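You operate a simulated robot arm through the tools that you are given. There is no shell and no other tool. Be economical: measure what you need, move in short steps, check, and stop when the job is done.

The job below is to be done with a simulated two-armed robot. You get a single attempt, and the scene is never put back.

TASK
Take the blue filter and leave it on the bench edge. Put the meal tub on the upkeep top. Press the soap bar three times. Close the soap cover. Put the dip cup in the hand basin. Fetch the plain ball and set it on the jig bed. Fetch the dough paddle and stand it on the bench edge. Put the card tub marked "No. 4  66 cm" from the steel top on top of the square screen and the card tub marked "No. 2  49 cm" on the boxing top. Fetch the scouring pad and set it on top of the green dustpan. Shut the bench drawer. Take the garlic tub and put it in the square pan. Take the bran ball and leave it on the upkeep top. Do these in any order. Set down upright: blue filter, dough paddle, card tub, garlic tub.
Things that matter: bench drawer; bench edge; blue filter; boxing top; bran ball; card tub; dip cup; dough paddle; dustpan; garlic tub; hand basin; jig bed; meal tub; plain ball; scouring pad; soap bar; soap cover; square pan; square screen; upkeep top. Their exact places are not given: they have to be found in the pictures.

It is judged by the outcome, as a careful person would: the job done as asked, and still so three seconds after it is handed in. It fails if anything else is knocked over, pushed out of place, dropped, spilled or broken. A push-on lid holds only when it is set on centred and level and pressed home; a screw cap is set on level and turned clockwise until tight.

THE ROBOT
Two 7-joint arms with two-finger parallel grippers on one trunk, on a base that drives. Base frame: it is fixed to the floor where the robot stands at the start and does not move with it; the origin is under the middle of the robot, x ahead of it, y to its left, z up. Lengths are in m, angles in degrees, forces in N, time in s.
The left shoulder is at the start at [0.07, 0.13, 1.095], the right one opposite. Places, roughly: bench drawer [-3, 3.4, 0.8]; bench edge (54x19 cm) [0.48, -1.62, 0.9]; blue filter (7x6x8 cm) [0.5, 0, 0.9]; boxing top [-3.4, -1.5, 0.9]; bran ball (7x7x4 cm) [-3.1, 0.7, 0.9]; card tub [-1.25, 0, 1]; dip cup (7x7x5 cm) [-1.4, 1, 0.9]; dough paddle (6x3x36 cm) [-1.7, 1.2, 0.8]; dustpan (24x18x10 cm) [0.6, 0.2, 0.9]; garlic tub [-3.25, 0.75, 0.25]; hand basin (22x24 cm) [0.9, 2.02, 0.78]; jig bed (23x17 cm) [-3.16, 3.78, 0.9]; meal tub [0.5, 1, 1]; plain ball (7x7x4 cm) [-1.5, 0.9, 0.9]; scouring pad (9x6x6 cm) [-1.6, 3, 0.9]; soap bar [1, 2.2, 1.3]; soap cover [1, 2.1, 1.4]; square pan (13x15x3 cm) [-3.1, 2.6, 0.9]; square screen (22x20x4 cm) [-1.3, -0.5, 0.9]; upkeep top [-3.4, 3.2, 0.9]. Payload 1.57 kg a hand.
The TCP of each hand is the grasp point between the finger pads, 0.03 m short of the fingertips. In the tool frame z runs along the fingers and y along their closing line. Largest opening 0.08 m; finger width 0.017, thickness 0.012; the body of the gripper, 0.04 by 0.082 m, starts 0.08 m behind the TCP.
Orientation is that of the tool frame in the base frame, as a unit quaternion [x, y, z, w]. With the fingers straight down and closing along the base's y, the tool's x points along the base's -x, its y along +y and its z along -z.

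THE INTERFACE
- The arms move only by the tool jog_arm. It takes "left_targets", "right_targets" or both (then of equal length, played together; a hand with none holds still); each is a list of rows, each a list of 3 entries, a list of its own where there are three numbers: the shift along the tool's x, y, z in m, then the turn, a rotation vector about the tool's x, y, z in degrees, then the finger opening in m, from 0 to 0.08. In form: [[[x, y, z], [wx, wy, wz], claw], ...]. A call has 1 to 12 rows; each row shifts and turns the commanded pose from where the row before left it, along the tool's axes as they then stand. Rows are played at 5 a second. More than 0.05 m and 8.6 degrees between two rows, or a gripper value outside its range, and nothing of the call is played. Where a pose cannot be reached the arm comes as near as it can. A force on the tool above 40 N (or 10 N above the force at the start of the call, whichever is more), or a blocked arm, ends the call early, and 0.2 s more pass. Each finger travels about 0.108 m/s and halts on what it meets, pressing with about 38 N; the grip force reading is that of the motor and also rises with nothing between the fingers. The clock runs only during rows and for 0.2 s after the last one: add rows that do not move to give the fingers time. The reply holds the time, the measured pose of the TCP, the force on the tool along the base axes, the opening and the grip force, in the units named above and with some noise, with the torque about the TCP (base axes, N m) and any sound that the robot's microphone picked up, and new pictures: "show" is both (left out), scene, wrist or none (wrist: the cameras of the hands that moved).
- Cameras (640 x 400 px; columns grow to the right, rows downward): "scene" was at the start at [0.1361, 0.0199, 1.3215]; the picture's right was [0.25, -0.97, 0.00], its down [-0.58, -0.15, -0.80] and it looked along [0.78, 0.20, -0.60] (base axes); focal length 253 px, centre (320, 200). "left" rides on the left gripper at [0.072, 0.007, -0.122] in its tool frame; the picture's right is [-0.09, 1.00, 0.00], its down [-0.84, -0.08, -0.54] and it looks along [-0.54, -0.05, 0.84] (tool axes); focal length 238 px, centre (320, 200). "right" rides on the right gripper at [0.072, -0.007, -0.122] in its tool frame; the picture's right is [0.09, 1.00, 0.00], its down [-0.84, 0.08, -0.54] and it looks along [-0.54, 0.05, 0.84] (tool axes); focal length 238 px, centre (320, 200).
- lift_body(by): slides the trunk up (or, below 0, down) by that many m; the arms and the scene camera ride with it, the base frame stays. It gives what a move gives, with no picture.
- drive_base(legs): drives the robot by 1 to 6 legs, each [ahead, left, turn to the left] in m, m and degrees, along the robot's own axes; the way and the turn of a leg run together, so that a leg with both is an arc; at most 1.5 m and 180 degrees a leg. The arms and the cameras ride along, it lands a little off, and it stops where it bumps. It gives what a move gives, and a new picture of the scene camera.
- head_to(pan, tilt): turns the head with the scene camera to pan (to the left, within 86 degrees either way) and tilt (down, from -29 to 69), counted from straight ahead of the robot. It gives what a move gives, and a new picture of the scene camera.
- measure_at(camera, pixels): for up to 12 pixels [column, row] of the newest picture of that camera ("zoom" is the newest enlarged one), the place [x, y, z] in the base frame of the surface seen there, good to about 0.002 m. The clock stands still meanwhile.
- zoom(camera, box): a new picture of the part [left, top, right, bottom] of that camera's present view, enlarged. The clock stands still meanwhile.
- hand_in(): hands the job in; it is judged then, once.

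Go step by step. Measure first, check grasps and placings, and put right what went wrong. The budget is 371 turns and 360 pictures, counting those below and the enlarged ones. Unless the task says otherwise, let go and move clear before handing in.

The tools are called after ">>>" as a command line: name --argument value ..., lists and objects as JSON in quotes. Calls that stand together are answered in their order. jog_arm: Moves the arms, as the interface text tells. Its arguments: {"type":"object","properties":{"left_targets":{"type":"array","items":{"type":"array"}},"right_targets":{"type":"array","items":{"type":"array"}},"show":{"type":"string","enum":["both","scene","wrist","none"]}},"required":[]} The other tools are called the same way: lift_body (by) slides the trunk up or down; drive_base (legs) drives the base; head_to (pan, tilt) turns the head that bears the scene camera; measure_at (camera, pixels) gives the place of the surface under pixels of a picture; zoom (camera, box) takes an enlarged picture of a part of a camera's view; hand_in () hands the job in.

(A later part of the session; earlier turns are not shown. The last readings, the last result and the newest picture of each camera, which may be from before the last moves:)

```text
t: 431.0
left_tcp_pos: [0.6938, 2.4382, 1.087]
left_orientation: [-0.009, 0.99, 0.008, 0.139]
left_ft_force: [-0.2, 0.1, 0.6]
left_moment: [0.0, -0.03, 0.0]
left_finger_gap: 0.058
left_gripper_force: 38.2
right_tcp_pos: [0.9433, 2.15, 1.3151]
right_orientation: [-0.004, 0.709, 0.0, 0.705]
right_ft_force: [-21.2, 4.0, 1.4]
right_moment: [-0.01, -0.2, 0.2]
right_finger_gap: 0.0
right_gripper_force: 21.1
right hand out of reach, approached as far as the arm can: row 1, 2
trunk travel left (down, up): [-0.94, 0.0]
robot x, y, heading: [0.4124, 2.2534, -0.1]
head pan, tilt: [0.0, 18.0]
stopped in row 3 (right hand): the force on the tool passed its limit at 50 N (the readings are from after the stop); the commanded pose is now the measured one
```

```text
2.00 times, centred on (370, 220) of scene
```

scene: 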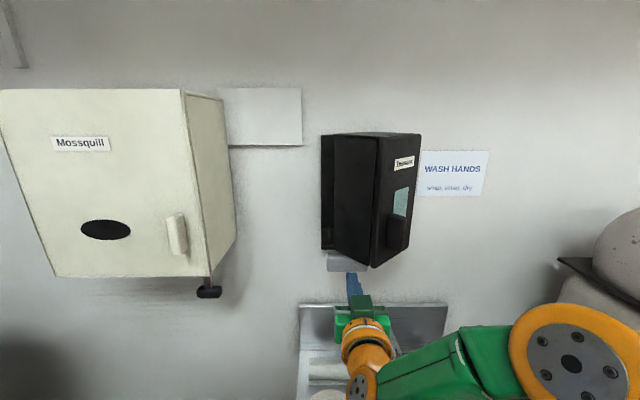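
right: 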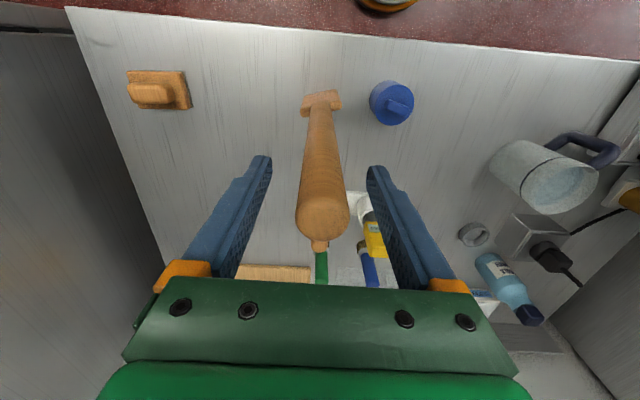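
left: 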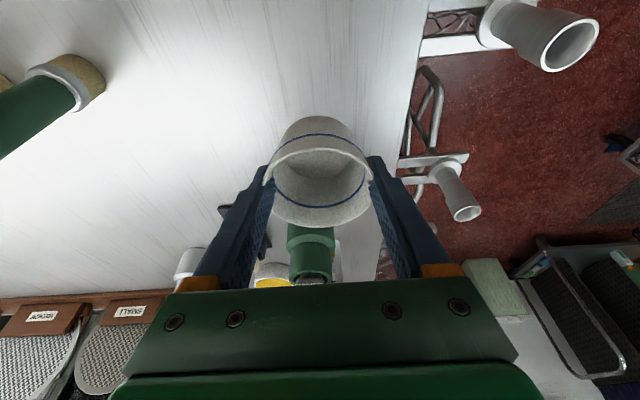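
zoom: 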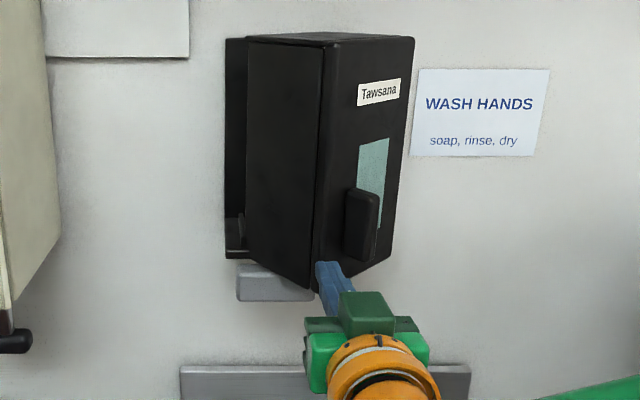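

Pushing straight in jams: the cover's hinge is right behind the edge at about (1.12, 2.13), so it must be swung to the left (+y). I'll back off and reposition to its right side, then push left.

>>> jog_arm --right_targets '[[[0, 0, -0.03], [0, 0, 0], 0], [[0.005, -0.025, 0], [0, 0, 0], 0], [[0.005, -0.025, 0], [0, 0, 0], 0], [[0, 0, 0], [0, 0, 0], 0]]' --show "none"

>>> drive_base --legs '[[0.035, 0, 0]]'

>>> zoom --camera "scene" --box '[290, 120, 450, 320]'

>>> measure_at --camera "zoom" --pixels '[[325, 60], [395, 60], [325, 220], [355, 90], [320, 265], [380, 200], [255, 60], [240, 100]]'

```text
t: 432.0
left_tcp_pos: [0.7109, 2.4354, 1.0819]
left_orientation: [-0.01, 0.991, 0.01, 0.131]
left_ft_force: [0.2, 0.2, -0.6]
left_moment: [0.02, -0.01, -0.01]
left_finger_gap: 0.0579
left_gripper_force: 38.1
right_tcp_pos: [0.9299, 2.1239, 1.3202]
right_orientation: [0.0, 0.718, -0.002, 0.696]
right_ft_force: [0.8, 0.5, 0.2]
right_moment: [0.03, -0.03, 0.02]
right_finger_gap: 0.0
right_gripper_force: 20.9
right hand out of reach, approached as far as the arm can: row 2, 3
trunk travel left (down, up): [-0.94, 0.0]
robot x, y, heading: [0.4083, 2.2557, -0.5]
head pan, tilt: [0.0, 18.0]
```

```text
t: 433.0
left_tcp_pos: [0.7221, 2.4334, 1.0894]
left_orientation: [-0.006, 0.99, 0.01, 0.14]
left_ft_force: [0.6, -0.2, -0.5]
left_moment: [-0.01, 0.02, -0.01]
left_finger_gap: 0.0578
left_gripper_force: 37.5
right_tcp_pos: [0.9346, 2.1203, 1.325]
right_orientation: [0.002, 0.715, -0.004, 0.699]
right_ft_force: [-26.6, -3.0, 4.4]
right_moment: [0.0, -0.3, -0.31]
right_finger_gap: 0.0004
right_gripper_force: 20.9
trunk travel left (down, up): [-0.94, 0.0]
robot x, y, heading: [0.4436, 2.2508, -0.2]
head pan, tilt: [0.0, 18.0]
stopped in leg 1: the force on the tool passed its limit at 49 N (the readings are from after the stop); the commanded pose is now the measured one
```

scene: 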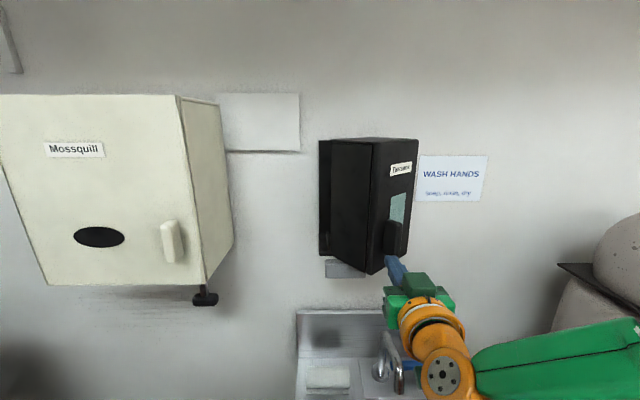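

```text
2.00 times, centred on (370, 220) of scene
```

zoom: 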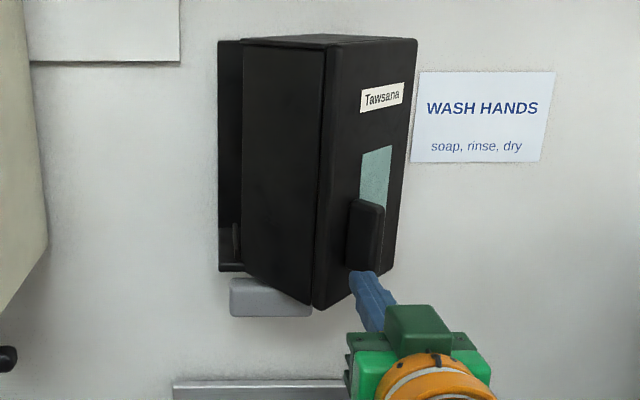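

```text
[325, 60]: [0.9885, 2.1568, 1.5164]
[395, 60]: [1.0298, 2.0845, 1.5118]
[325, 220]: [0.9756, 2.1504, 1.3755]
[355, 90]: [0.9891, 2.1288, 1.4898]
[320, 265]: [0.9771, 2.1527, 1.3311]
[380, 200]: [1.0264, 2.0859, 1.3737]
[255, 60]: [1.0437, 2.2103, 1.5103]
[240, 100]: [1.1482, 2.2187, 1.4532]
```

The tip is against the cover's handle. I'll move to the right of the handle and hook it, then drag left.

>>> jog_arm --right_targets '[[[0, 0, -0.03], [0, 0, 0], 0], [[0, -0.025, 0], [0, 0, 0], 0], [[0, -0.025, 0], [0, 0, 0], 0], [[-0.01, 0, 0.03], [0, 0, 0], 0], [[-0.008, 0, 0.025], [0, 0, 0], 0], [[0, 0, 0], [0, 0, 0], 0]]' --show "none"

>>> zoom --camera "scene" --box '[290, 120, 450, 320]'

```text
t: 434.3
left_tcp_pos: [0.7174, 2.4243, 1.0911]
left_orientation: [-0.002, 0.99, 0.013, 0.142]
left_ft_force: [-0.7, -0.8, 0.9]
left_moment: [-0.03, -0.03, -0.03]
left_finger_gap: 0.0579
left_gripper_force: 37.7
right_tcp_pos: [0.9469, 2.0689, 1.361]
right_orientation: [0.009, 0.717, -0.004, 0.697]
right_ft_force: [-37.5, -11.2, -0.3]
right_moment: [0.03, -0.02, 0.02]
right_finger_gap: 0.0001
right_gripper_force: 21.3
right hand out of reach, approached as far as the arm can: row 2, 3
trunk travel left (down, up): [-0.94, 0.0]
robot x, y, heading: [0.4391, 2.256, -1.0]
head pan, tilt: [0.0, 18.0]
stopped in row 6 (right hand): the force on the tool passed its limit at 49 N (the readings are from after the stop); the commanded pose is now the measured one
```

```text
2.00 times, centred on (370, 220) of scene
```

zoom: 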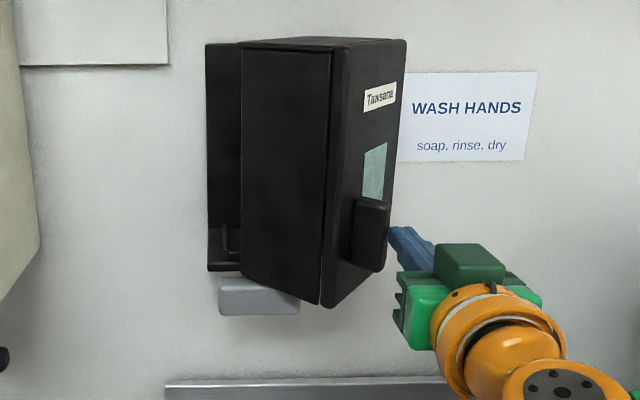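

The finger is now right of the handle. Dragging left.

>>> jog_arm --right_targets '[[[0, 0, -0.012], [0, 0, 0], 0], [[0, 0.02, 0], [0, 0, 0], 0], [[0, 0.02, 0], [0, 0, 0], 0], [[0, 0.02, 0], [0, 0, 0], 0], [[0, 0.02, 0], [0, 0, 0], 0], [[0, 0, 0], [0, 0, 0], 0]]' --show "none"

>>> zoom --camera "scene" --box '[290, 120, 450, 320]'

```text
t: 435.7
left_tcp_pos: [0.7277, 2.4367, 1.0865]
left_orientation: [-0.006, 0.991, 0.007, 0.137]
left_ft_force: [-0.3, 0.3, -0.2]
left_moment: [0.01, 0.0, -0.02]
left_finger_gap: 0.0578
left_gripper_force: 38.3
right_tcp_pos: [0.951, 2.1658, 1.3569]
right_orientation: [0.001, 0.72, -0.005, 0.694]
right_ft_force: [-15.9, 5.4, 6.6]
right_moment: [0.04, -0.31, 0.29]
right_finger_gap: 0.0
right_gripper_force: 21.8
trunk travel left (down, up): [-0.94, 0.0]
robot x, y, heading: [0.4419, 2.2555, -0.7]
head pan, tilt: [0.0, 18.0]
```

```text
2.00 times, centred on (370, 220) of scene
```

zoom: 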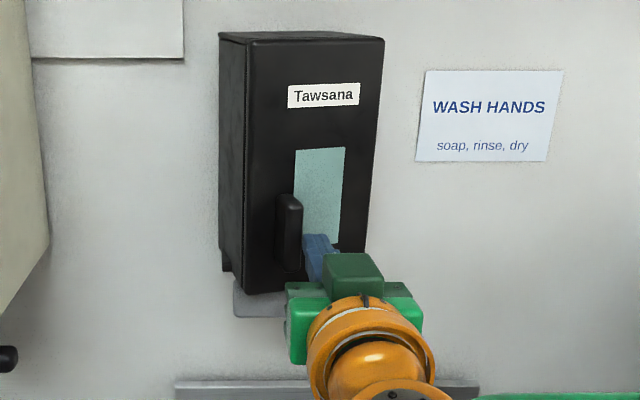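

Nearly closed. Now push in on its left (free) side.

>>> jog_arm --right_targets '[[[0, 0, -0.03], [0, 0, 0], 0], [[0.01, 0.025, 0], [0, 0, 0], 0], [[0.01, 0.025, 0], [0, 0, 0], 0], [[0, 0, 0.02], [0, 0, 0], 0], [[0, 0, 0.02], [0, 0, 0], 0], [[0, 0, 0.015], [0, 0, 0], 0], [[0, 0, 0], [0, 0, 0], 0]]' --show "none"

>>> zoom --camera "scene" --box '[290, 120, 450, 320]'

>>> measure_at --camera "zoom" --pixels '[[265, 60], [370, 60], [265, 180], [365, 130], [230, 100], [300, 60]]'

```text
t: 437.3
left_tcp_pos: [0.7331, 2.4392, 1.0837]
left_orientation: [-0.007, 0.991, 0.006, 0.133]
left_ft_force: [0.3, 0.2, -0.3]
left_moment: [-0.01, 0.01, 0.01]
left_finger_gap: 0.0578
left_gripper_force: 38.1
right_tcp_pos: [0.9818, 2.2228, 1.3308]
right_orientation: [-0.001, 0.723, -0.006, 0.691]
right_ft_force: [-13.0, 11.2, -8.4]
right_moment: [0.06, 0.23, 0.39]
right_finger_gap: 0.0
right_gripper_force: 20.8
trunk travel left (down, up): [-0.94, 0.0]
robot x, y, heading: [0.4389, 2.2498, -0.5]
head pan, tilt: [0.0, 18.0]
```

```text
2.00 times, centred on (370, 220) of scene
```

zoom: 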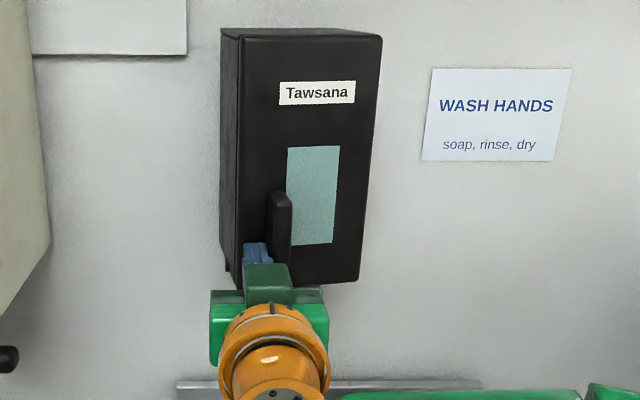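

```text
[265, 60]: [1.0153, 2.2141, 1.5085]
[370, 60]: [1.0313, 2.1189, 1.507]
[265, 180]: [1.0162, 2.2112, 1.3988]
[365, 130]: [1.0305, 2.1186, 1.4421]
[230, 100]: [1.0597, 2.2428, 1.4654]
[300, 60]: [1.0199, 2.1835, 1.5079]
```

About 10° left. Push in further.

>>> jog_arm --right_targets '[[[0, 0, 0.01], [0, 0, 0], 0], [[0, 0, 0.01], [0, 0, 0], 0], [[0, 0, 0.01], [0, 0, 0], 0], [[0, 0, 0], [0, 0, 0], 0]]' --show "none"

>>> zoom --camera "scene" --box '[290, 120, 450, 320]'

>>> measure_at --camera "zoom" --pixels '[[265, 60], [360, 60], [265, 160], [355, 130], [300, 60]]'

```text
t: 437.9
left_tcp_pos: [0.73, 2.4434, 1.0855]
left_orientation: [-0.008, 0.991, 0.004, 0.135]
left_ft_force: [0.8, 0.0, -0.1]
left_moment: [0.01, 0.02, 0.04]
left_finger_gap: 0.0578
left_gripper_force: 38.4
right_tcp_pos: [0.9904, 2.2327, 1.3342]
right_orientation: [-0.01, 0.723, 0.002, 0.691]
right_ft_force: [-17.5, 18.1, 4.6]
right_moment: [-0.02, -0.35, 0.81]
right_finger_gap: 0.0
right_gripper_force: 21.1
trunk travel left (down, up): [-0.94, 0.0]
robot x, y, heading: [0.4392, 2.2481, -0.2]
head pan, tilt: [0.0, 18.0]
stopped in row 2 (right hand): the force on the tool passed its limit at 42 N (the readings are from after the stop); the commanded pose is now the measured one
```

```text
2.00 times, centred on (370, 220) of scene
```

zoom: 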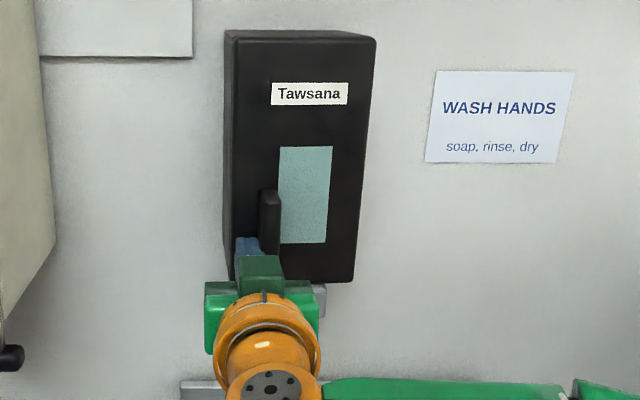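

```text
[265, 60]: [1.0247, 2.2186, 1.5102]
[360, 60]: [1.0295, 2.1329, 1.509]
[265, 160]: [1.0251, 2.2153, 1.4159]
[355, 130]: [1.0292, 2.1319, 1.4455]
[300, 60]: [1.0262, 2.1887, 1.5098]
```

>>> jog_arm --right_targets '[[[0, 0.006, -0.004], [0, 0, 0], 0], [[0, 0, 0.012], [0, 0, 0], 0], [[0, 0, 0.01], [0, 0, 0], 0], [[0, 0, 0.006], [0, 0, 0], 0], [[0, 0, 0], [0, 0, 0], 0]]' --show "none"

>>> zoom --camera "scene" --box '[290, 120, 450, 320]'

>>> measure_at --camera "zoom" --pixels '[[265, 60], [360, 60], [265, 160], [350, 130], [300, 60], [240, 70]]'

```text
t: 438.8
left_tcp_pos: [0.7207, 2.4418, 1.0874]
left_orientation: [-0.009, 0.99, 0.006, 0.14]
left_ft_force: [-0.7, -1.1, 0.1]
left_moment: [0.0, 0.01, 0.03]
left_finger_gap: 0.0577
left_gripper_force: 38.1
right_tcp_pos: [0.9991, 2.2399, 1.3336]
right_orientation: [-0.013, 0.723, 0.005, 0.691]
right_ft_force: [-26.1, 20.1, 2.9]
right_moment: [0.14, -0.24, -0.03]
right_finger_gap: 0.0001
right_gripper_force: 21.7
trunk travel left (down, up): [-0.94, 0.0]
robot x, y, heading: [0.4399, 2.2498, -0.2]
head pan, tilt: [0.0, 18.0]
stopped in row 4 (right hand): the force on the tool passed its limit at 46 N (the readings are from after the stop); the commanded pose is now the measured one
```

```text
2.00 times, centred on (370, 220) of scene
```

zoom: 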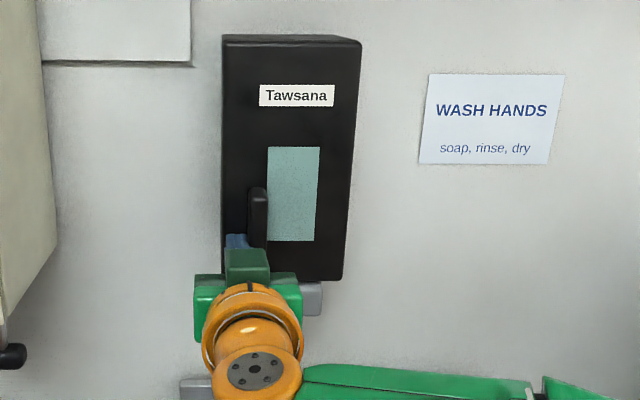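

```text
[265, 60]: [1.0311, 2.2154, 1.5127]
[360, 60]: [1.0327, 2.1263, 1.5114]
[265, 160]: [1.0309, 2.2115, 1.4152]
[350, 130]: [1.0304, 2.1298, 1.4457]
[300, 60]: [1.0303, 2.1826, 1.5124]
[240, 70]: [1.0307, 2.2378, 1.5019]
```

The cover is flat to the wall (x = 1.0305). Retract and confirm it stays.

>>> jog_arm --right_targets '[[[0, 0.004, -0.03], [0, 0, 0], 0], [[0, 0, -0.04], [0, 0, 0], 0], [[0, 0, -0.04], [0, 0, 0], 0], [[0, 0, 0], [0, 0, 0], 0]]' --show "none"

>>> zoom --camera "scene" --box '[290, 120, 450, 320]'

>>> measure_at --camera "zoom" --pixels '[[265, 70], [360, 70], [265, 160], [350, 130], [240, 90], [310, 300]]'

```text
t: 439.8
left_tcp_pos: [0.7386, 2.4361, 1.0829]
left_orientation: [-0.006, 0.991, 0.009, 0.131]
left_ft_force: [0.1, -0.6, -0.1]
left_moment: [-0.02, 0.03, 0.01]
left_finger_gap: 0.0578
left_gripper_force: 38.0
right_tcp_pos: [0.912, 2.2303, 1.3273]
right_orientation: [-0.004, 0.729, 0.0, 0.684]
right_ft_force: [-0.1, -0.8, -0.2]
right_moment: [0.01, -0.02, 0.0]
right_finger_gap: 0.0
right_gripper_force: 21.1
trunk travel left (down, up): [-0.94, 0.0]
robot x, y, heading: [0.4389, 2.2517, -0.6]
head pan, tilt: [0.0, 18.0]
```

```text
2.00 times, centred on (370, 220) of scene
```

zoom: 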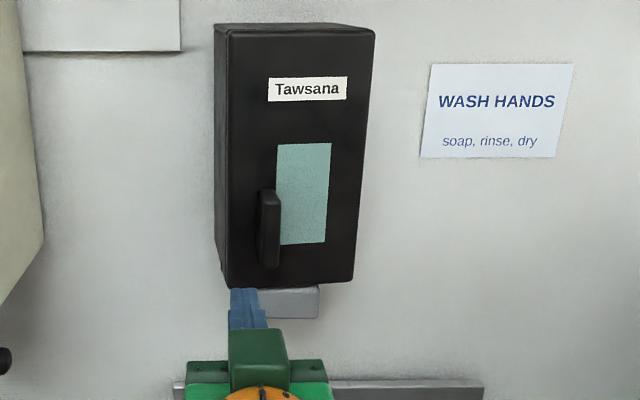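

```text
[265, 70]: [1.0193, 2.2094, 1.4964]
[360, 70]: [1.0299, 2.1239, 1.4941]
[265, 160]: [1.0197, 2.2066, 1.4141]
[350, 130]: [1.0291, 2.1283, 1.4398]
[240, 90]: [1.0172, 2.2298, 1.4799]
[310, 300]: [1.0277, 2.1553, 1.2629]
```

It eased open about 7° as the finger dragged on the handle. I'll push again, left of the handle, and retreat cleanly.

>>> jog_arm --right_targets '[[[0, 0.002, 0.03], [0, 0, 0], 0], [[0, 0, 0.03], [0, 0, 0], 0], [[0, 0, 0.015], [0, 0, 0], 0], [[0, 0, 0.015], [0, 0, 0], 0], [[0, 0, 0.01], [0, 0, 0], 0], [[0, 0, 0.01], [0, 0, 0], 0], [[0, 0, 0], [0, 0, 0], 0]]' --show "none"

>>> zoom --camera "scene" --box '[290, 120, 450, 320]'

>>> measure_at --camera "zoom" --pixels '[[265, 70], [350, 70], [265, 160], [345, 130], [240, 90]]'

```text
t: 441.2
left_tcp_pos: [0.7219, 2.4376, 1.087]
left_orientation: [-0.008, 0.99, 0.007, 0.139]
left_ft_force: [-0.5, 0.1, -0.3]
left_moment: [0.0, -0.04, 0.01]
left_finger_gap: 0.0578
left_gripper_force: 37.9
right_tcp_pos: [0.9994, 2.2422, 1.3249]
right_orientation: [-0.011, 0.728, 0.006, 0.686]
right_ft_force: [-26.6, 7.8, 0.7]
right_moment: [0.02, -0.18, -0.25]
right_finger_gap: 0.0001
right_gripper_force: 21.1
trunk travel left (down, up): [-0.94, 0.0]
robot x, y, heading: [0.4396, 2.2533, -0.3]
head pan, tilt: [0.0, 18.0]
stopped in row 7 (right hand): the force on the tool passed its limit at 47 N (the readings are from after the stop); the commanded pose is now the measured one
```

```text
2.00 times, centred on (370, 220) of scene
```

zoom: 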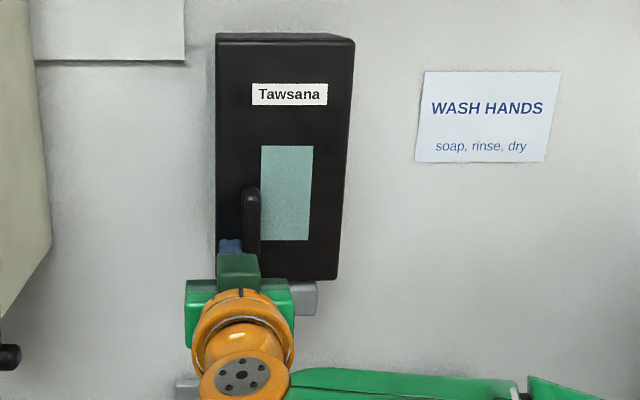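

```text
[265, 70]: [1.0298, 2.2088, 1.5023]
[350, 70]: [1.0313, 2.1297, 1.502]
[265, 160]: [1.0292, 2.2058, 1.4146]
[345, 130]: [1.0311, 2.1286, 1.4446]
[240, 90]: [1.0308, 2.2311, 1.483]
```

>>> jog_arm --right_targets '[[[0, 0.003, -0.006], [0, 0, 0], 0], [[0, 0, -0.01], [0, 0, 0], 0], [[0, 0, -0.02], [0, 0, 0], 0], [[0, 0, -0.04], [0, 0, 0], 0], [[0, 0, 0], [0, 0, 0], 0]]' --show "none"

>>> zoom --camera "scene" --box '[290, 120, 450, 320]'

>>> measure_at --camera "zoom" --pixels '[[265, 70], [350, 70], [265, 160], [345, 130], [240, 90]]'

```text
t: 442.4
left_tcp_pos: [0.7368, 2.4368, 1.083]
left_orientation: [-0.008, 0.991, 0.008, 0.132]
left_ft_force: [-0.9, 0.8, 0.0]
left_moment: [-0.03, 0.04, 0.0]
left_finger_gap: 0.0577
left_gripper_force: 38.2
right_tcp_pos: [0.9427, 2.2361, 1.3237]
right_orientation: [-0.008, 0.733, 0.004, 0.68]
right_ft_force: [0.4, 0.1, 0.1]
right_moment: [-0.01, 0.03, 0.02]
right_finger_gap: 0.0002
right_gripper_force: 21.1
trunk travel left (down, up): [-0.94, 0.0]
robot x, y, heading: [0.4395, 2.2524, -0.5]
head pan, tilt: [0.0, 18.0]
```

```text
2.00 times, centred on (370, 220) of scene
```

zoom: 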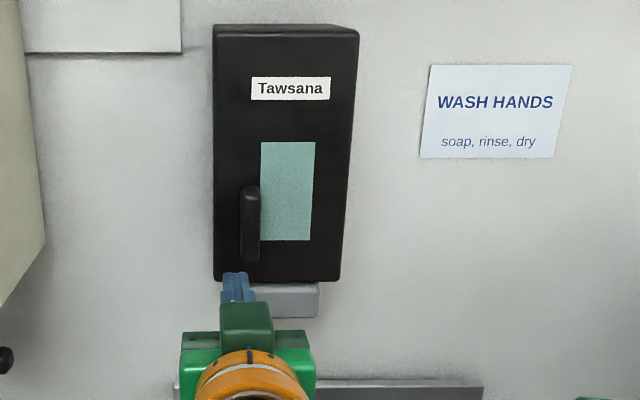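

```text
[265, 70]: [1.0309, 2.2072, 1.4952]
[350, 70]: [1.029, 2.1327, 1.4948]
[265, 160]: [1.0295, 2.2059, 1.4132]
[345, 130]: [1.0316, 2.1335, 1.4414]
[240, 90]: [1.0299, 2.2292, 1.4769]
```

The cover now stays closed. Backing out, then turning the right tool back down.

>>> drive_base --legs '[[-0.5, 0, 0]]'

>>> jog_arm --right_targets '[[[0.0016, -0.012, -0.022], [0, 7.8, 0], 0], [[0.0046, -0.012, -0.0215], [0, 7.8, 0], 0], [[0.0075, -0.012, -0.0207], [0, 7.8, 0], 0], [[0.0102, -0.012, -0.0195], [0, 7.8, 0], 0.02], [[0.0128, -0.012, -0.0179], [0, 7.8, 0], 0.04], [[0.0151, -0.012, -0.016], [0, 7.8, 0], 0.06], [[0.0171, -0.012, -0.0138], [0, 7.8, 0], 0.08], [[0.0188, -0.012, -0.0114], [0, 7.8, 0], 0.08], [[0.0202, -0.012, -0.0087], [0, 7.8, 0], 0.08], [[0.0212, -0.012, -0.0059], [0, 7.8, 0], 0.08], [[0.0218, -0.012, -0.003], [0, 7.7, 0], 0.08]]' --show "none"

>>> drive_base --legs '[[-0.46, -0.1, 0], [0, -0.95, 0], [0, -0.8, 0]]'

```text
t: 445.3
left_tcp_pos: [0.2357, 2.4378, 1.0833]
left_orientation: [-0.008, 0.991, 0.008, 0.131]
left_ft_force: [0.1, -0.1, -0.3]
left_moment: [0.0, -0.03, -0.01]
left_finger_gap: 0.058
left_gripper_force: 38.0
right_tcp_pos: [0.4428, 2.2403, 1.3222]
right_orientation: [-0.008, 0.733, 0.004, 0.68]
right_ft_force: [0.3, -1.2, -0.1]
right_moment: [0.0, -0.02, -0.01]
right_finger_gap: 0.0
right_gripper_force: 21.4
trunk travel left (down, up): [-0.94, 0.0]
robot x, y, heading: [-0.0623, 2.2575, -0.4]
head pan, tilt: [0.0, 18.0]
```

scene: 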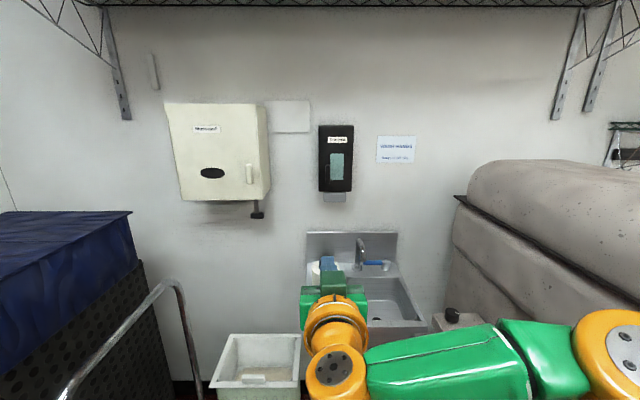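

```text
t: 447.7
left_tcp_pos: [0.2342, 2.4378, 1.0839]
left_orientation: [-0.008, 0.991, 0.009, 0.132]
left_ft_force: [-0.2, -0.3, 0.3]
left_moment: [0.0, -0.01, 0.03]
left_finger_gap: 0.0578
left_gripper_force: 37.9
right_tcp_pos: [0.2009, 2.1028, 1.3253]
right_orientation: [-0.009, 1.0, -0.002, -0.001]
right_ft_force: [-1.0, -0.9, -0.2]
right_moment: [0.0, -0.01, -0.02]
right_finger_gap: 0.08
right_gripper_force: 0.1
trunk travel left (down, up): [-0.94, 0.0]
robot x, y, heading: [-0.0654, 2.2569, -0.3]
head pan, tilt: [0.0, 18.0]
```

```text
t: 459.1
left_tcp_pos: [-0.2449, 0.5822, 1.083]
left_orientation: [-0.006, 0.991, 0.008, 0.131]
left_ft_force: [0.3, 0.4, 0.6]
left_moment: [-0.01, 0.04, -0.02]
left_finger_gap: 0.0578
left_gripper_force: 37.9
right_tcp_pos: [-0.2787, 0.2472, 1.3241]
right_orientation: [-0.006, 1.0, -0.004, 0.001]
right_ft_force: [-0.1, -0.3, -0.5]
right_moment: [-0.05, -0.01, -0.01]
right_finger_gap: 0.08
right_gripper_force: 0.0
trunk travel left (down, up): [-0.94, 0.0]
robot x, y, heading: [-0.5427, 0.3975, -0.5]
head pan, tilt: [0.0, 18.0]
```

scene: 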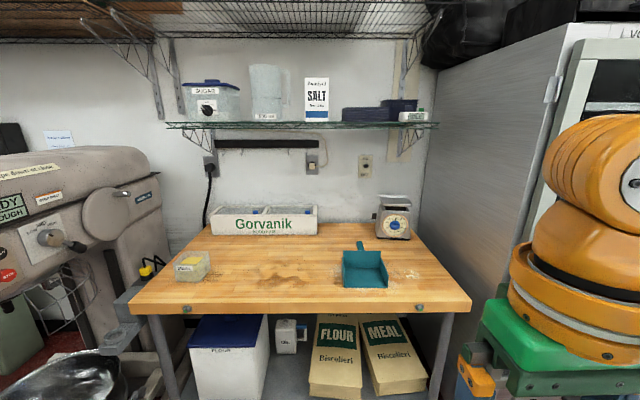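

Bench 1 is ahead. I'll extend the left hand and drive in to set the cup at about (0.45, 0.58).

>>> jog_arm --left_targets '[[[-0.032, 0, 0.012], [0, 0, 0], 0.045], [[-0.032, 0, 0.012], [0, 0, 0], 0.045], [[-0.032, 0, 0.012], [0, 0, 0], 0.045], [[0, 0, 0], [0, 0, 0], 0.045]]' --show "none"

>>> drive_base --legs '[[0.6, 0, 0.5]]'

>>> lift_body --by -0.1

```text
t: 460.1
left_tcp_pos: [-0.141, 0.583, 1.0751]
left_orientation: [-0.005, 0.991, 0.009, 0.131]
left_ft_force: [-0.5, -0.1, 0.7]
left_moment: [0.01, 0.02, -0.02]
left_finger_gap: 0.0576
left_gripper_force: 37.3
right_tcp_pos: [-0.2797, 0.2445, 1.3243]
right_orientation: [-0.006, 1.0, -0.003, 0.0]
right_ft_force: [-0.7, 0.6, 0.1]
right_moment: [-0.01, -0.03, -0.01]
right_finger_gap: 0.0799
right_gripper_force: 0.0
trunk travel left (down, up): [-0.94, 0.0]
robot x, y, heading: [-0.5457, 0.4029, -0.7]
head pan, tilt: [0.0, 18.0]
```

```text
t: 463.5
left_tcp_pos: [0.459, 0.5886, 1.0762]
left_orientation: [-0.014, 0.991, 0.009, 0.132]
left_ft_force: [0.0, -0.3, 0.9]
left_moment: [-0.01, -0.03, -0.01]
left_finger_gap: 0.0577
left_gripper_force: 37.7
right_tcp_pos: [0.3257, 0.2481, 1.3247]
right_orientation: [-0.015, 1.0, -0.003, 0.0]
right_ft_force: [0.1, 0.8, 0.1]
right_moment: [0.02, -0.02, -0.01]
right_finger_gap: 0.0801
right_gripper_force: 0.0
trunk travel left (down, up): [-0.94, 0.0]
robot x, y, heading: [0.0618, 0.3976, 0.3]
head pan, tilt: [0.0, 18.0]
```

scene: 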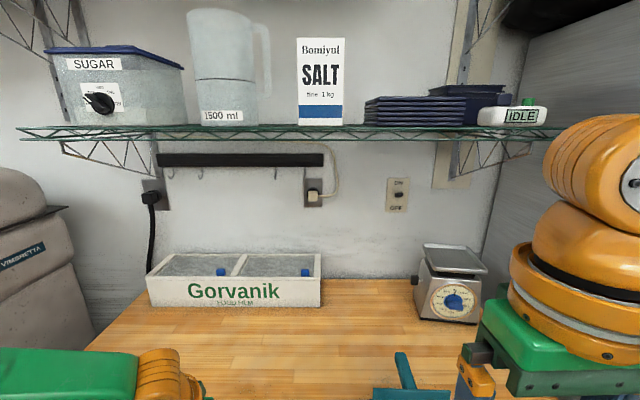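

```text
t: 464.8
left_tcp_pos: [0.4601, 0.5878, 0.9761]
left_orientation: [-0.014, 0.991, 0.009, 0.131]
left_ft_force: [-0.2, -0.1, 0.0]
left_moment: [-0.02, -0.01, 0.0]
left_finger_gap: 0.0578
left_gripper_force: 38.2
right_tcp_pos: [0.328, 0.2474, 1.2241]
right_orientation: [-0.015, 1.0, -0.003, 0.0]
right_ft_force: [0.5, -0.1, 0.4]
right_moment: [0.01, 0.01, -0.01]
right_finger_gap: 0.08
right_gripper_force: 0.1
trunk travel left (down, up): [-0.84, 0.1]
robot x, y, heading: [0.0639, 0.3992, 0.4]
head pan, tilt: [0.0, 18.0]
```

>>> head_to --pan 20 --tilt 48

>>> zoom --camera "scene" --box '[240, 140, 440, 300]'

```text
t: 465.8
left_tcp_pos: [0.4604, 0.5897, 0.9752]
left_orientation: [-0.014, 0.991, 0.01, 0.131]
left_ft_force: [0.5, 0.1, -0.8]
left_moment: [0.0, 0.03, -0.01]
left_finger_gap: 0.0576
left_gripper_force: 37.9
right_tcp_pos: [0.3269, 0.2474, 1.2249]
right_orientation: [-0.015, 1.0, -0.002, 0.0]
right_ft_force: [-0.6, 0.4, 0.4]
right_moment: [-0.01, -0.04, 0.04]
right_finger_gap: 0.08
right_gripper_force: 0.1
trunk travel left (down, up): [-0.84, 0.1]
robot x, y, heading: [0.0612, 0.3992, 0.7]
head pan, tilt: [20.0, 48.0]
```

scene: 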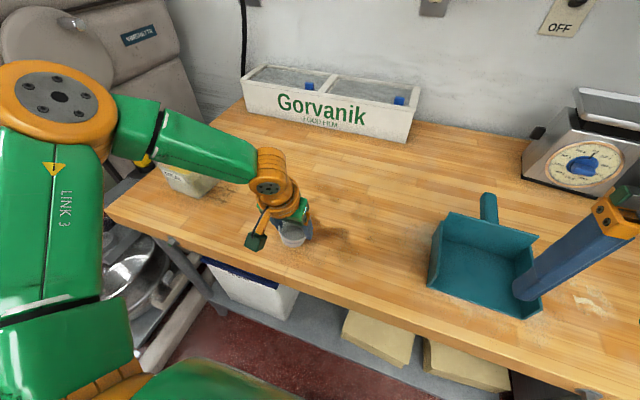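

```text
2.50 times, centred on (340, 220) of scene
```

zoom: 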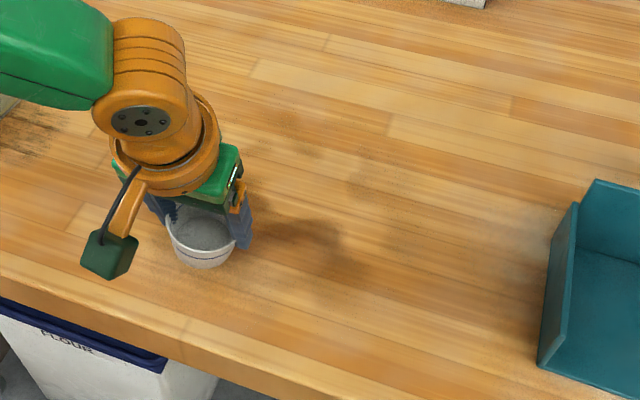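

>>> lift_body --by -0.027

>>> measure_at --camera "zoom" --pixels '[[200, 262], [205, 245], [170, 250]]'

```text
t: 466.5
left_tcp_pos: [0.4591, 0.5876, 0.9501]
left_orientation: [-0.014, 0.991, 0.009, 0.134]
left_ft_force: [3.1, 4.6, 20.4]
left_moment: [-0.16, -0.05, 0.03]
left_finger_gap: 0.0577
left_gripper_force: 37.7
right_tcp_pos: [0.3258, 0.2481, 1.1983]
right_orientation: [-0.015, 1.0, -0.002, 0.001]
right_ft_force: [0.2, -0.5, -0.2]
right_moment: [-0.03, -0.01, 0.02]
right_finger_gap: 0.0801
right_gripper_force: 0.1
trunk travel left (down, up): [-0.813, 0.127]
robot x, y, heading: [0.0606, 0.3963, 0.7]
head pan, tilt: [20.0, 48.0]
```

```text
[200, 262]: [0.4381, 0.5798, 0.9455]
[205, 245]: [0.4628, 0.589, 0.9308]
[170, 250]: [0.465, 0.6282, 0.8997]
```

The cup touches the bench. Release and lift clear.

>>> jog_arm --left_targets '[[[0, 0, 0], [0, 0, 0], 0.06], [[0, 0, 0], [0, 0, 0], 0.075], [[0, 0, 0], [0, 0, 0], 0.08], [[0, 0, 0], [0, 0, 0], 0.08]]' --show "none"

>>> lift_body --by 0.1

>>> zoom --camera "left" --box '[0, 0, 640, 400]'

```text
t: 467.5
left_tcp_pos: [0.4603, 0.5891, 0.9483]
left_orientation: [-0.014, 0.991, 0.009, 0.131]
left_ft_force: [0.5, -0.6, 1.3]
left_moment: [0.02, 0.03, -0.01]
left_finger_gap: 0.08
left_gripper_force: 0.0
right_tcp_pos: [0.3272, 0.2474, 1.1969]
right_orientation: [-0.015, 1.0, -0.003, 0.0]
right_ft_force: [1.0, 0.2, 0.0]
right_moment: [0.01, 0.02, -0.01]
right_finger_gap: 0.08
right_gripper_force: 0.1
trunk travel left (down, up): [-0.813, 0.127]
robot x, y, heading: [0.0586, 0.3993, 0.3]
head pan, tilt: [20.0, 48.0]
```

```text
t: 468.8
left_tcp_pos: [0.4614, 0.589, 1.0471]
left_orientation: [-0.014, 0.991, 0.009, 0.131]
left_ft_force: [0.5, -0.4, 0.1]
left_moment: [-0.02, -0.01, -0.01]
left_finger_gap: 0.0801
left_gripper_force: 0.1
right_tcp_pos: [0.328, 0.2476, 1.2974]
right_orientation: [-0.015, 1.0, -0.003, 0.0]
right_ft_force: [0.0, 0.5, 0.7]
right_moment: [0.02, -0.01, 0.03]
right_finger_gap: 0.0799
right_gripper_force: 0.1
trunk travel left (down, up): [-0.913, 0.027]
robot x, y, heading: [0.0625, 0.4009, 0.4]
head pan, tilt: [20.0, 48.0]
```

```text
1.00 times, centred on (320, 200) of left (not enlarged: the box is as wide or as high as the picture)
```

zoom: 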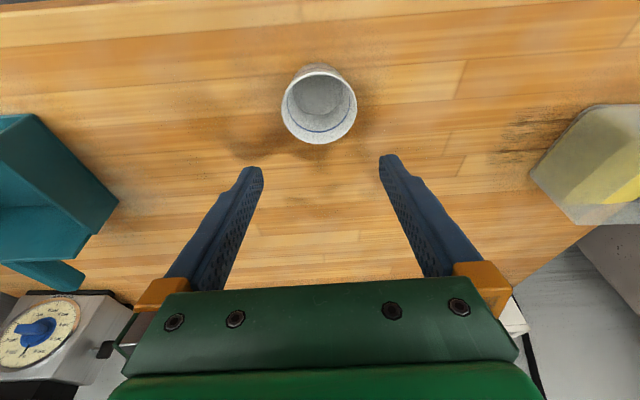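

>>> measure_at --camera "zoom" --pixels '[[282, 110], [356, 108], [320, 145], [320, 75], [320, 100]]'

>>> jog_arm --left_targets '[[[0.04, 0, -0.02], [0, 0, 0], 0.08], [[0.04, 0, -0.02], [0, 0, 0], 0.08], [[0, 0, -0.02], [0, 0, 0], 0.08], [[0, 0, 0], [0, 0, 0], 0.08]]' --right_targets '[[[0, 0, 0.04], [0, 0, 0], 0.08], [[0, 0, 0.04], [0, 0, 0], 0.08], [[0, 0, 0.04], [0, 0, 0], 0.08], [[0, 0, 0.04], [0, 0, 0], 0.08]]' --show "none"

>>> drive_base --legs '[[-0.1, 0, -0.4], [0, 0.34, 0]]'

```text
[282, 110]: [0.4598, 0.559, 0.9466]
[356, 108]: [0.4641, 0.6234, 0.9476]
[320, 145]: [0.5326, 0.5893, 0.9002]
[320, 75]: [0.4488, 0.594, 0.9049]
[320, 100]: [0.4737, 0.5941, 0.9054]
```

```text
t: 469.8
left_tcp_pos: [0.3677, 0.5824, 1.0856]
left_orientation: [-0.015, 0.991, 0.01, 0.131]
left_ft_force: [0.0, 0.1, -0.7]
left_moment: [-0.01, 0.01, 0.0]
left_finger_gap: 0.08
left_gripper_force: 0.1
right_tcp_pos: [0.3286, 0.2478, 1.1358]
right_orientation: [-0.015, 1.0, -0.002, 0.001]
right_ft_force: [-0.4, 0.0, -0.1]
right_moment: [-0.01, -0.03, -0.03]
right_finger_gap: 0.08
right_gripper_force: 0.1
trunk travel left (down, up): [-0.913, 0.027]
robot x, y, heading: [0.0612, 0.4002, 0.6]
head pan, tilt: [20.0, 48.0]
```

```text
t: 472.8
left_tcp_pos: [0.2699, 0.9229, 1.0862]
left_orientation: [-0.011, 0.991, 0.011, 0.132]
left_ft_force: [-0.2, -0.2, 0.4]
left_moment: [-0.01, -0.03, 0.01]
left_finger_gap: 0.08
left_gripper_force: 0.2
right_tcp_pos: [0.2273, 0.5868, 1.1353]
right_orientation: [-0.011, 1.0, -0.001, 0.0]
right_ft_force: [-0.3, 0.0, -0.3]
right_moment: [0.03, -0.03, -0.02]
right_finger_gap: 0.0801
right_gripper_force: 0.1
trunk travel left (down, up): [-0.913, 0.027]
robot x, y, heading: [-0.041, 0.7382, -0.0]
head pan, tilt: [20.0, 48.0]
```

scene: 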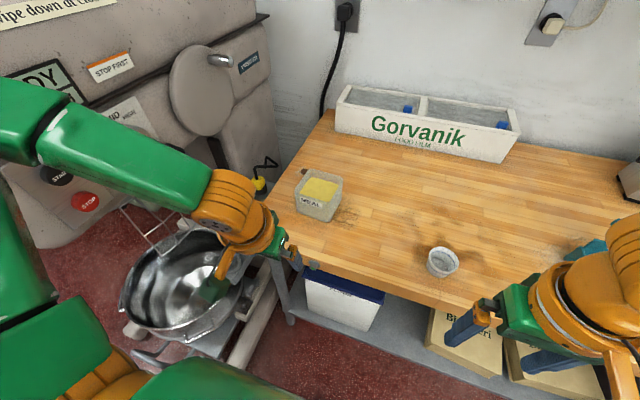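

>>> lift_body --by -0.13

>>> jog_arm --left_targets '[[[0, 0, -0.04], [0, 0, 0], 0.08], [[0, 0, -0.04], [0, 0, 0], 0.08], [[0, 0, -0.03], [0, 0, 0], 0.08], [[0, 0, 0], [0, 0, 0], 0.08]]' --right_targets '[[[-0.045, 0.0015, 0], [0, 0, 0], 0.08], [[-0.045, 0.0015, 0], [0, 0, 0], 0.08], [[-0.045, 0, 0], [0, 0, 0], 0.08], [[0, 0, 0], [0, 0, 0], 0.08]]' --show "none"

>>> drive_base --legs '[[0.095, 0, 0]]'

>>> zoom --camera "right" --box '[0, 0, 640, 400]'

```text
t: 474.4
left_tcp_pos: [0.2692, 0.9237, 0.9569]
left_orientation: [-0.01, 0.991, 0.009, 0.131]
left_ft_force: [0.0, 0.0, -0.4]
left_moment: [0.0, 0.03, 0.0]
left_finger_gap: 0.08
left_gripper_force: 0.0
right_tcp_pos: [0.2272, 0.5894, 1.0063]
right_orientation: [-0.011, 1.0, -0.002, 0.0]
right_ft_force: [0.3, 0.5, -0.5]
right_moment: [-0.02, 0.01, -0.01]
right_finger_gap: 0.0799
right_gripper_force: 0.0
trunk travel left (down, up): [-0.783, 0.157]
robot x, y, heading: [-0.0365, 0.7384, 0.2]
head pan, tilt: [20.0, 48.0]
```

```text
t: 475.4
left_tcp_pos: [0.2394, 0.9209, 1.0646]
left_orientation: [-0.011, 0.991, 0.009, 0.132]
left_ft_force: [0.1, -0.4, -0.2]
left_moment: [0.03, -0.02, 0.02]
left_finger_gap: 0.0799
left_gripper_force: 0.1
right_tcp_pos: [0.3611, 0.5962, 1.0047]
right_orientation: [-0.012, 1.0, -0.003, -0.001]
right_ft_force: [0.1, 0.0, 1.0]
right_moment: [-0.02, 0.01, -0.02]
right_finger_gap: 0.08
right_gripper_force: 0.1
trunk travel left (down, up): [-0.783, 0.157]
robot x, y, heading: [-0.0399, 0.7433, -0.1]
head pan, tilt: [20.0, 48.0]
```

```text
t: 476.5
left_tcp_pos: [0.3322, 0.9221, 1.0645]
left_orientation: [-0.011, 0.991, 0.009, 0.133]
left_ft_force: [-0.7, 0.1, -0.3]
left_moment: [-0.01, -0.02, 0.0]
left_finger_gap: 0.0802
left_gripper_force: 0.1
right_tcp_pos: [0.4517, 0.5962, 1.0066]
right_orientation: [-0.012, 1.0, -0.003, 0.002]
right_ft_force: [-0.4, 0.2, -0.6]
right_moment: [0.0, 0.0, -0.03]
right_finger_gap: 0.08
right_gripper_force: 0.1
trunk travel left (down, up): [-0.783, 0.157]
robot x, y, heading: [0.0521, 0.7421, -0.1]
head pan, tilt: [20.0, 48.0]
```

scene: 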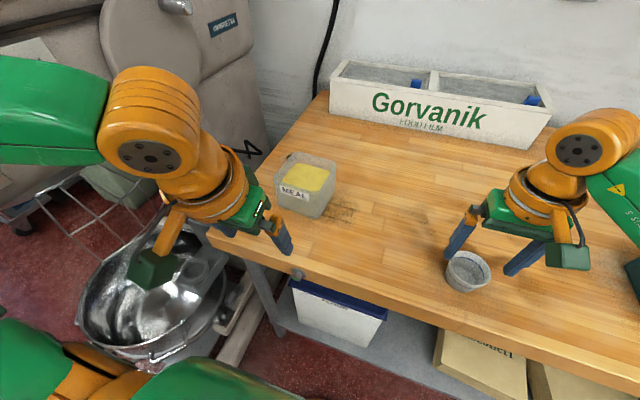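

```text
1.00 times, centred on (320, 200) of right (not enlarged: the box is as wide or as high as the picture)
```

zoom: 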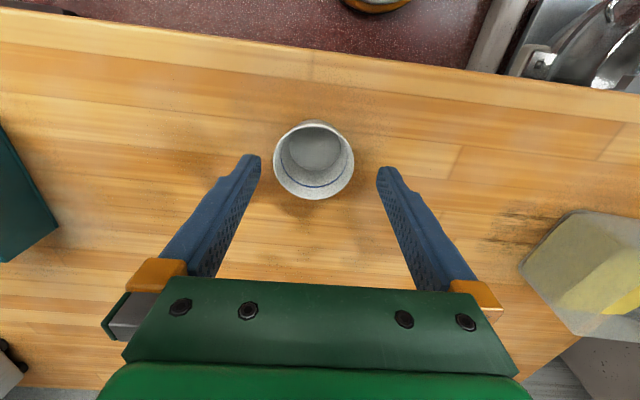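

>>> jog_arm --right_targets '[[[-0.009, -0.0045, 0.02], [0, 0, 0], 0.08], [[0, 0, 0.041], [0, 0, 0], 0.08], [[0, 0, 0], [0, 0, 0], 0.06], [[0, 0, 0], [0, 0, 0], 0.045], [[0, 0, 0], [0, 0, 0], 0.045], [[0, 0, 0], [0, 0, 0], 0.045], [[0, 0, -0.03], [0, 0, 0], 0.045], [[0, 0, -0.04], [0, 0, 0], 0.045], [[0, 0, 0], [0, 0, 0], 0.045]]' --show "wrist"

```text
t: 478.5
left_tcp_pos: [0.3341, 0.922, 1.0628]
left_orientation: [-0.01, 0.991, 0.01, 0.131]
left_ft_force: [-0.5, -0.7, -0.5]
left_moment: [-0.01, 0.03, -0.01]
left_finger_gap: 0.08
left_gripper_force: 0.1
right_tcp_pos: [0.4646, 0.5898, 1.0144]
right_orientation: [-0.012, 1.0, -0.003, 0.0]
right_ft_force: [-0.8, -0.8, 0.2]
right_moment: [-0.01, -0.01, -0.01]
right_finger_gap: 0.0564
right_gripper_force: 38.5
trunk travel left (down, up): [-0.783, 0.157]
robot x, y, heading: [0.0558, 0.7413, 0.1]
head pan, tilt: [20.0, 48.0]
```

right: 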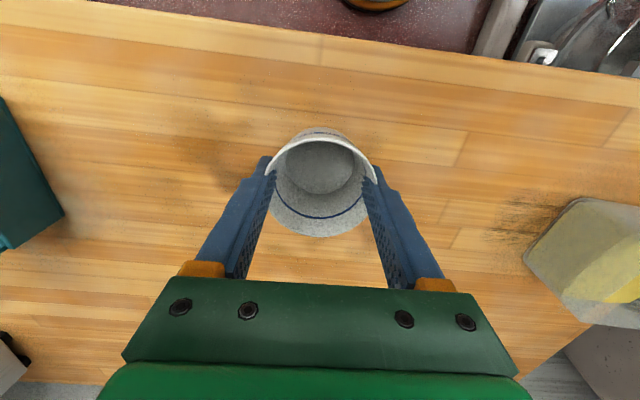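

Cup is in the right hand. Raise and drive to the basin.

>>> lift_body --by 0.155

>>> drive_base --legs '[[-0.58, 0, 0], [0, 1.42, 0], [0.75, 0, 0]]'

>>> head_to --pan -5 --tilt 40

```text
t: 480.3
left_tcp_pos: [0.3355, 0.9224, 1.2184]
left_orientation: [-0.01, 0.991, 0.008, 0.13]
left_ft_force: [0.1, -0.3, 0.2]
left_moment: [0.02, 0.0, -0.01]
left_finger_gap: 0.08
left_gripper_force: 0.1
right_tcp_pos: [0.466, 0.5904, 1.1693]
right_orientation: [-0.011, 1.0, -0.003, 0.001]
right_ft_force: [-0.7, -0.1, 0.3]
right_moment: [-0.01, -0.06, 0.0]
right_finger_gap: 0.0564
right_gripper_force: 38.1
trunk travel left (down, up): [-0.938, 0.002]
robot x, y, heading: [0.0573, 0.7413, 0.1]
head pan, tilt: [20.0, 48.0]
```

```text
t: 493.9
left_tcp_pos: [0.4937, 2.3443, 1.2185]
left_orientation: [-0.017, 0.991, 0.01, 0.132]
left_ft_force: [0.0, 0.2, 0.0]
left_moment: [0.01, 0.01, 0.01]
left_finger_gap: 0.0799
left_gripper_force: 0.0
right_tcp_pos: [0.6268, 2.015, 1.1712]
right_orientation: [-0.018, 1.0, -0.002, 0.001]
right_ft_force: [-1.1, 0.1, 0.3]
right_moment: [0.01, -0.03, -0.03]
right_finger_gap: 0.0565
right_gripper_force: 38.1
trunk travel left (down, up): [-0.938, 0.002]
robot x, y, heading: [0.2173, 2.1623, 0.5]
head pan, tilt: [20.0, 48.0]
```

scene: 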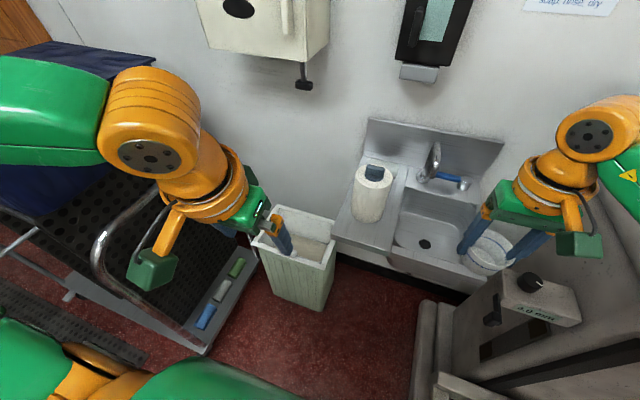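

```text
t: 494.8
left_tcp_pos: [0.4955, 2.3449, 1.2185]
left_orientation: [-0.016, 0.991, 0.011, 0.131]
left_ft_force: [0.4, 0.2, -0.2]
left_moment: [0.01, 0.0, -0.02]
left_finger_gap: 0.08
left_gripper_force: 0.0
right_tcp_pos: [0.63, 2.0142, 1.1692]
right_orientation: [-0.017, 1.0, -0.003, 0.001]
right_ft_force: [-0.4, -0.3, 1.0]
right_moment: [0.03, 0.0, 0.01]
right_finger_gap: 0.0564
right_gripper_force: 37.9
trunk travel left (down, up): [-0.938, 0.002]
robot x, y, heading: [0.2229, 2.1639, 0.6]
head pan, tilt: [-5.0, 40.0]
```

scene: 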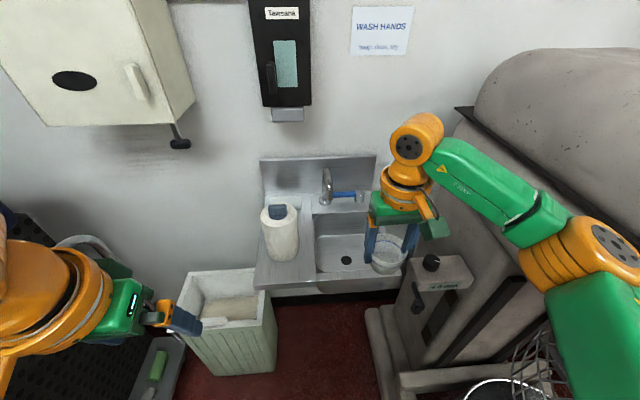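

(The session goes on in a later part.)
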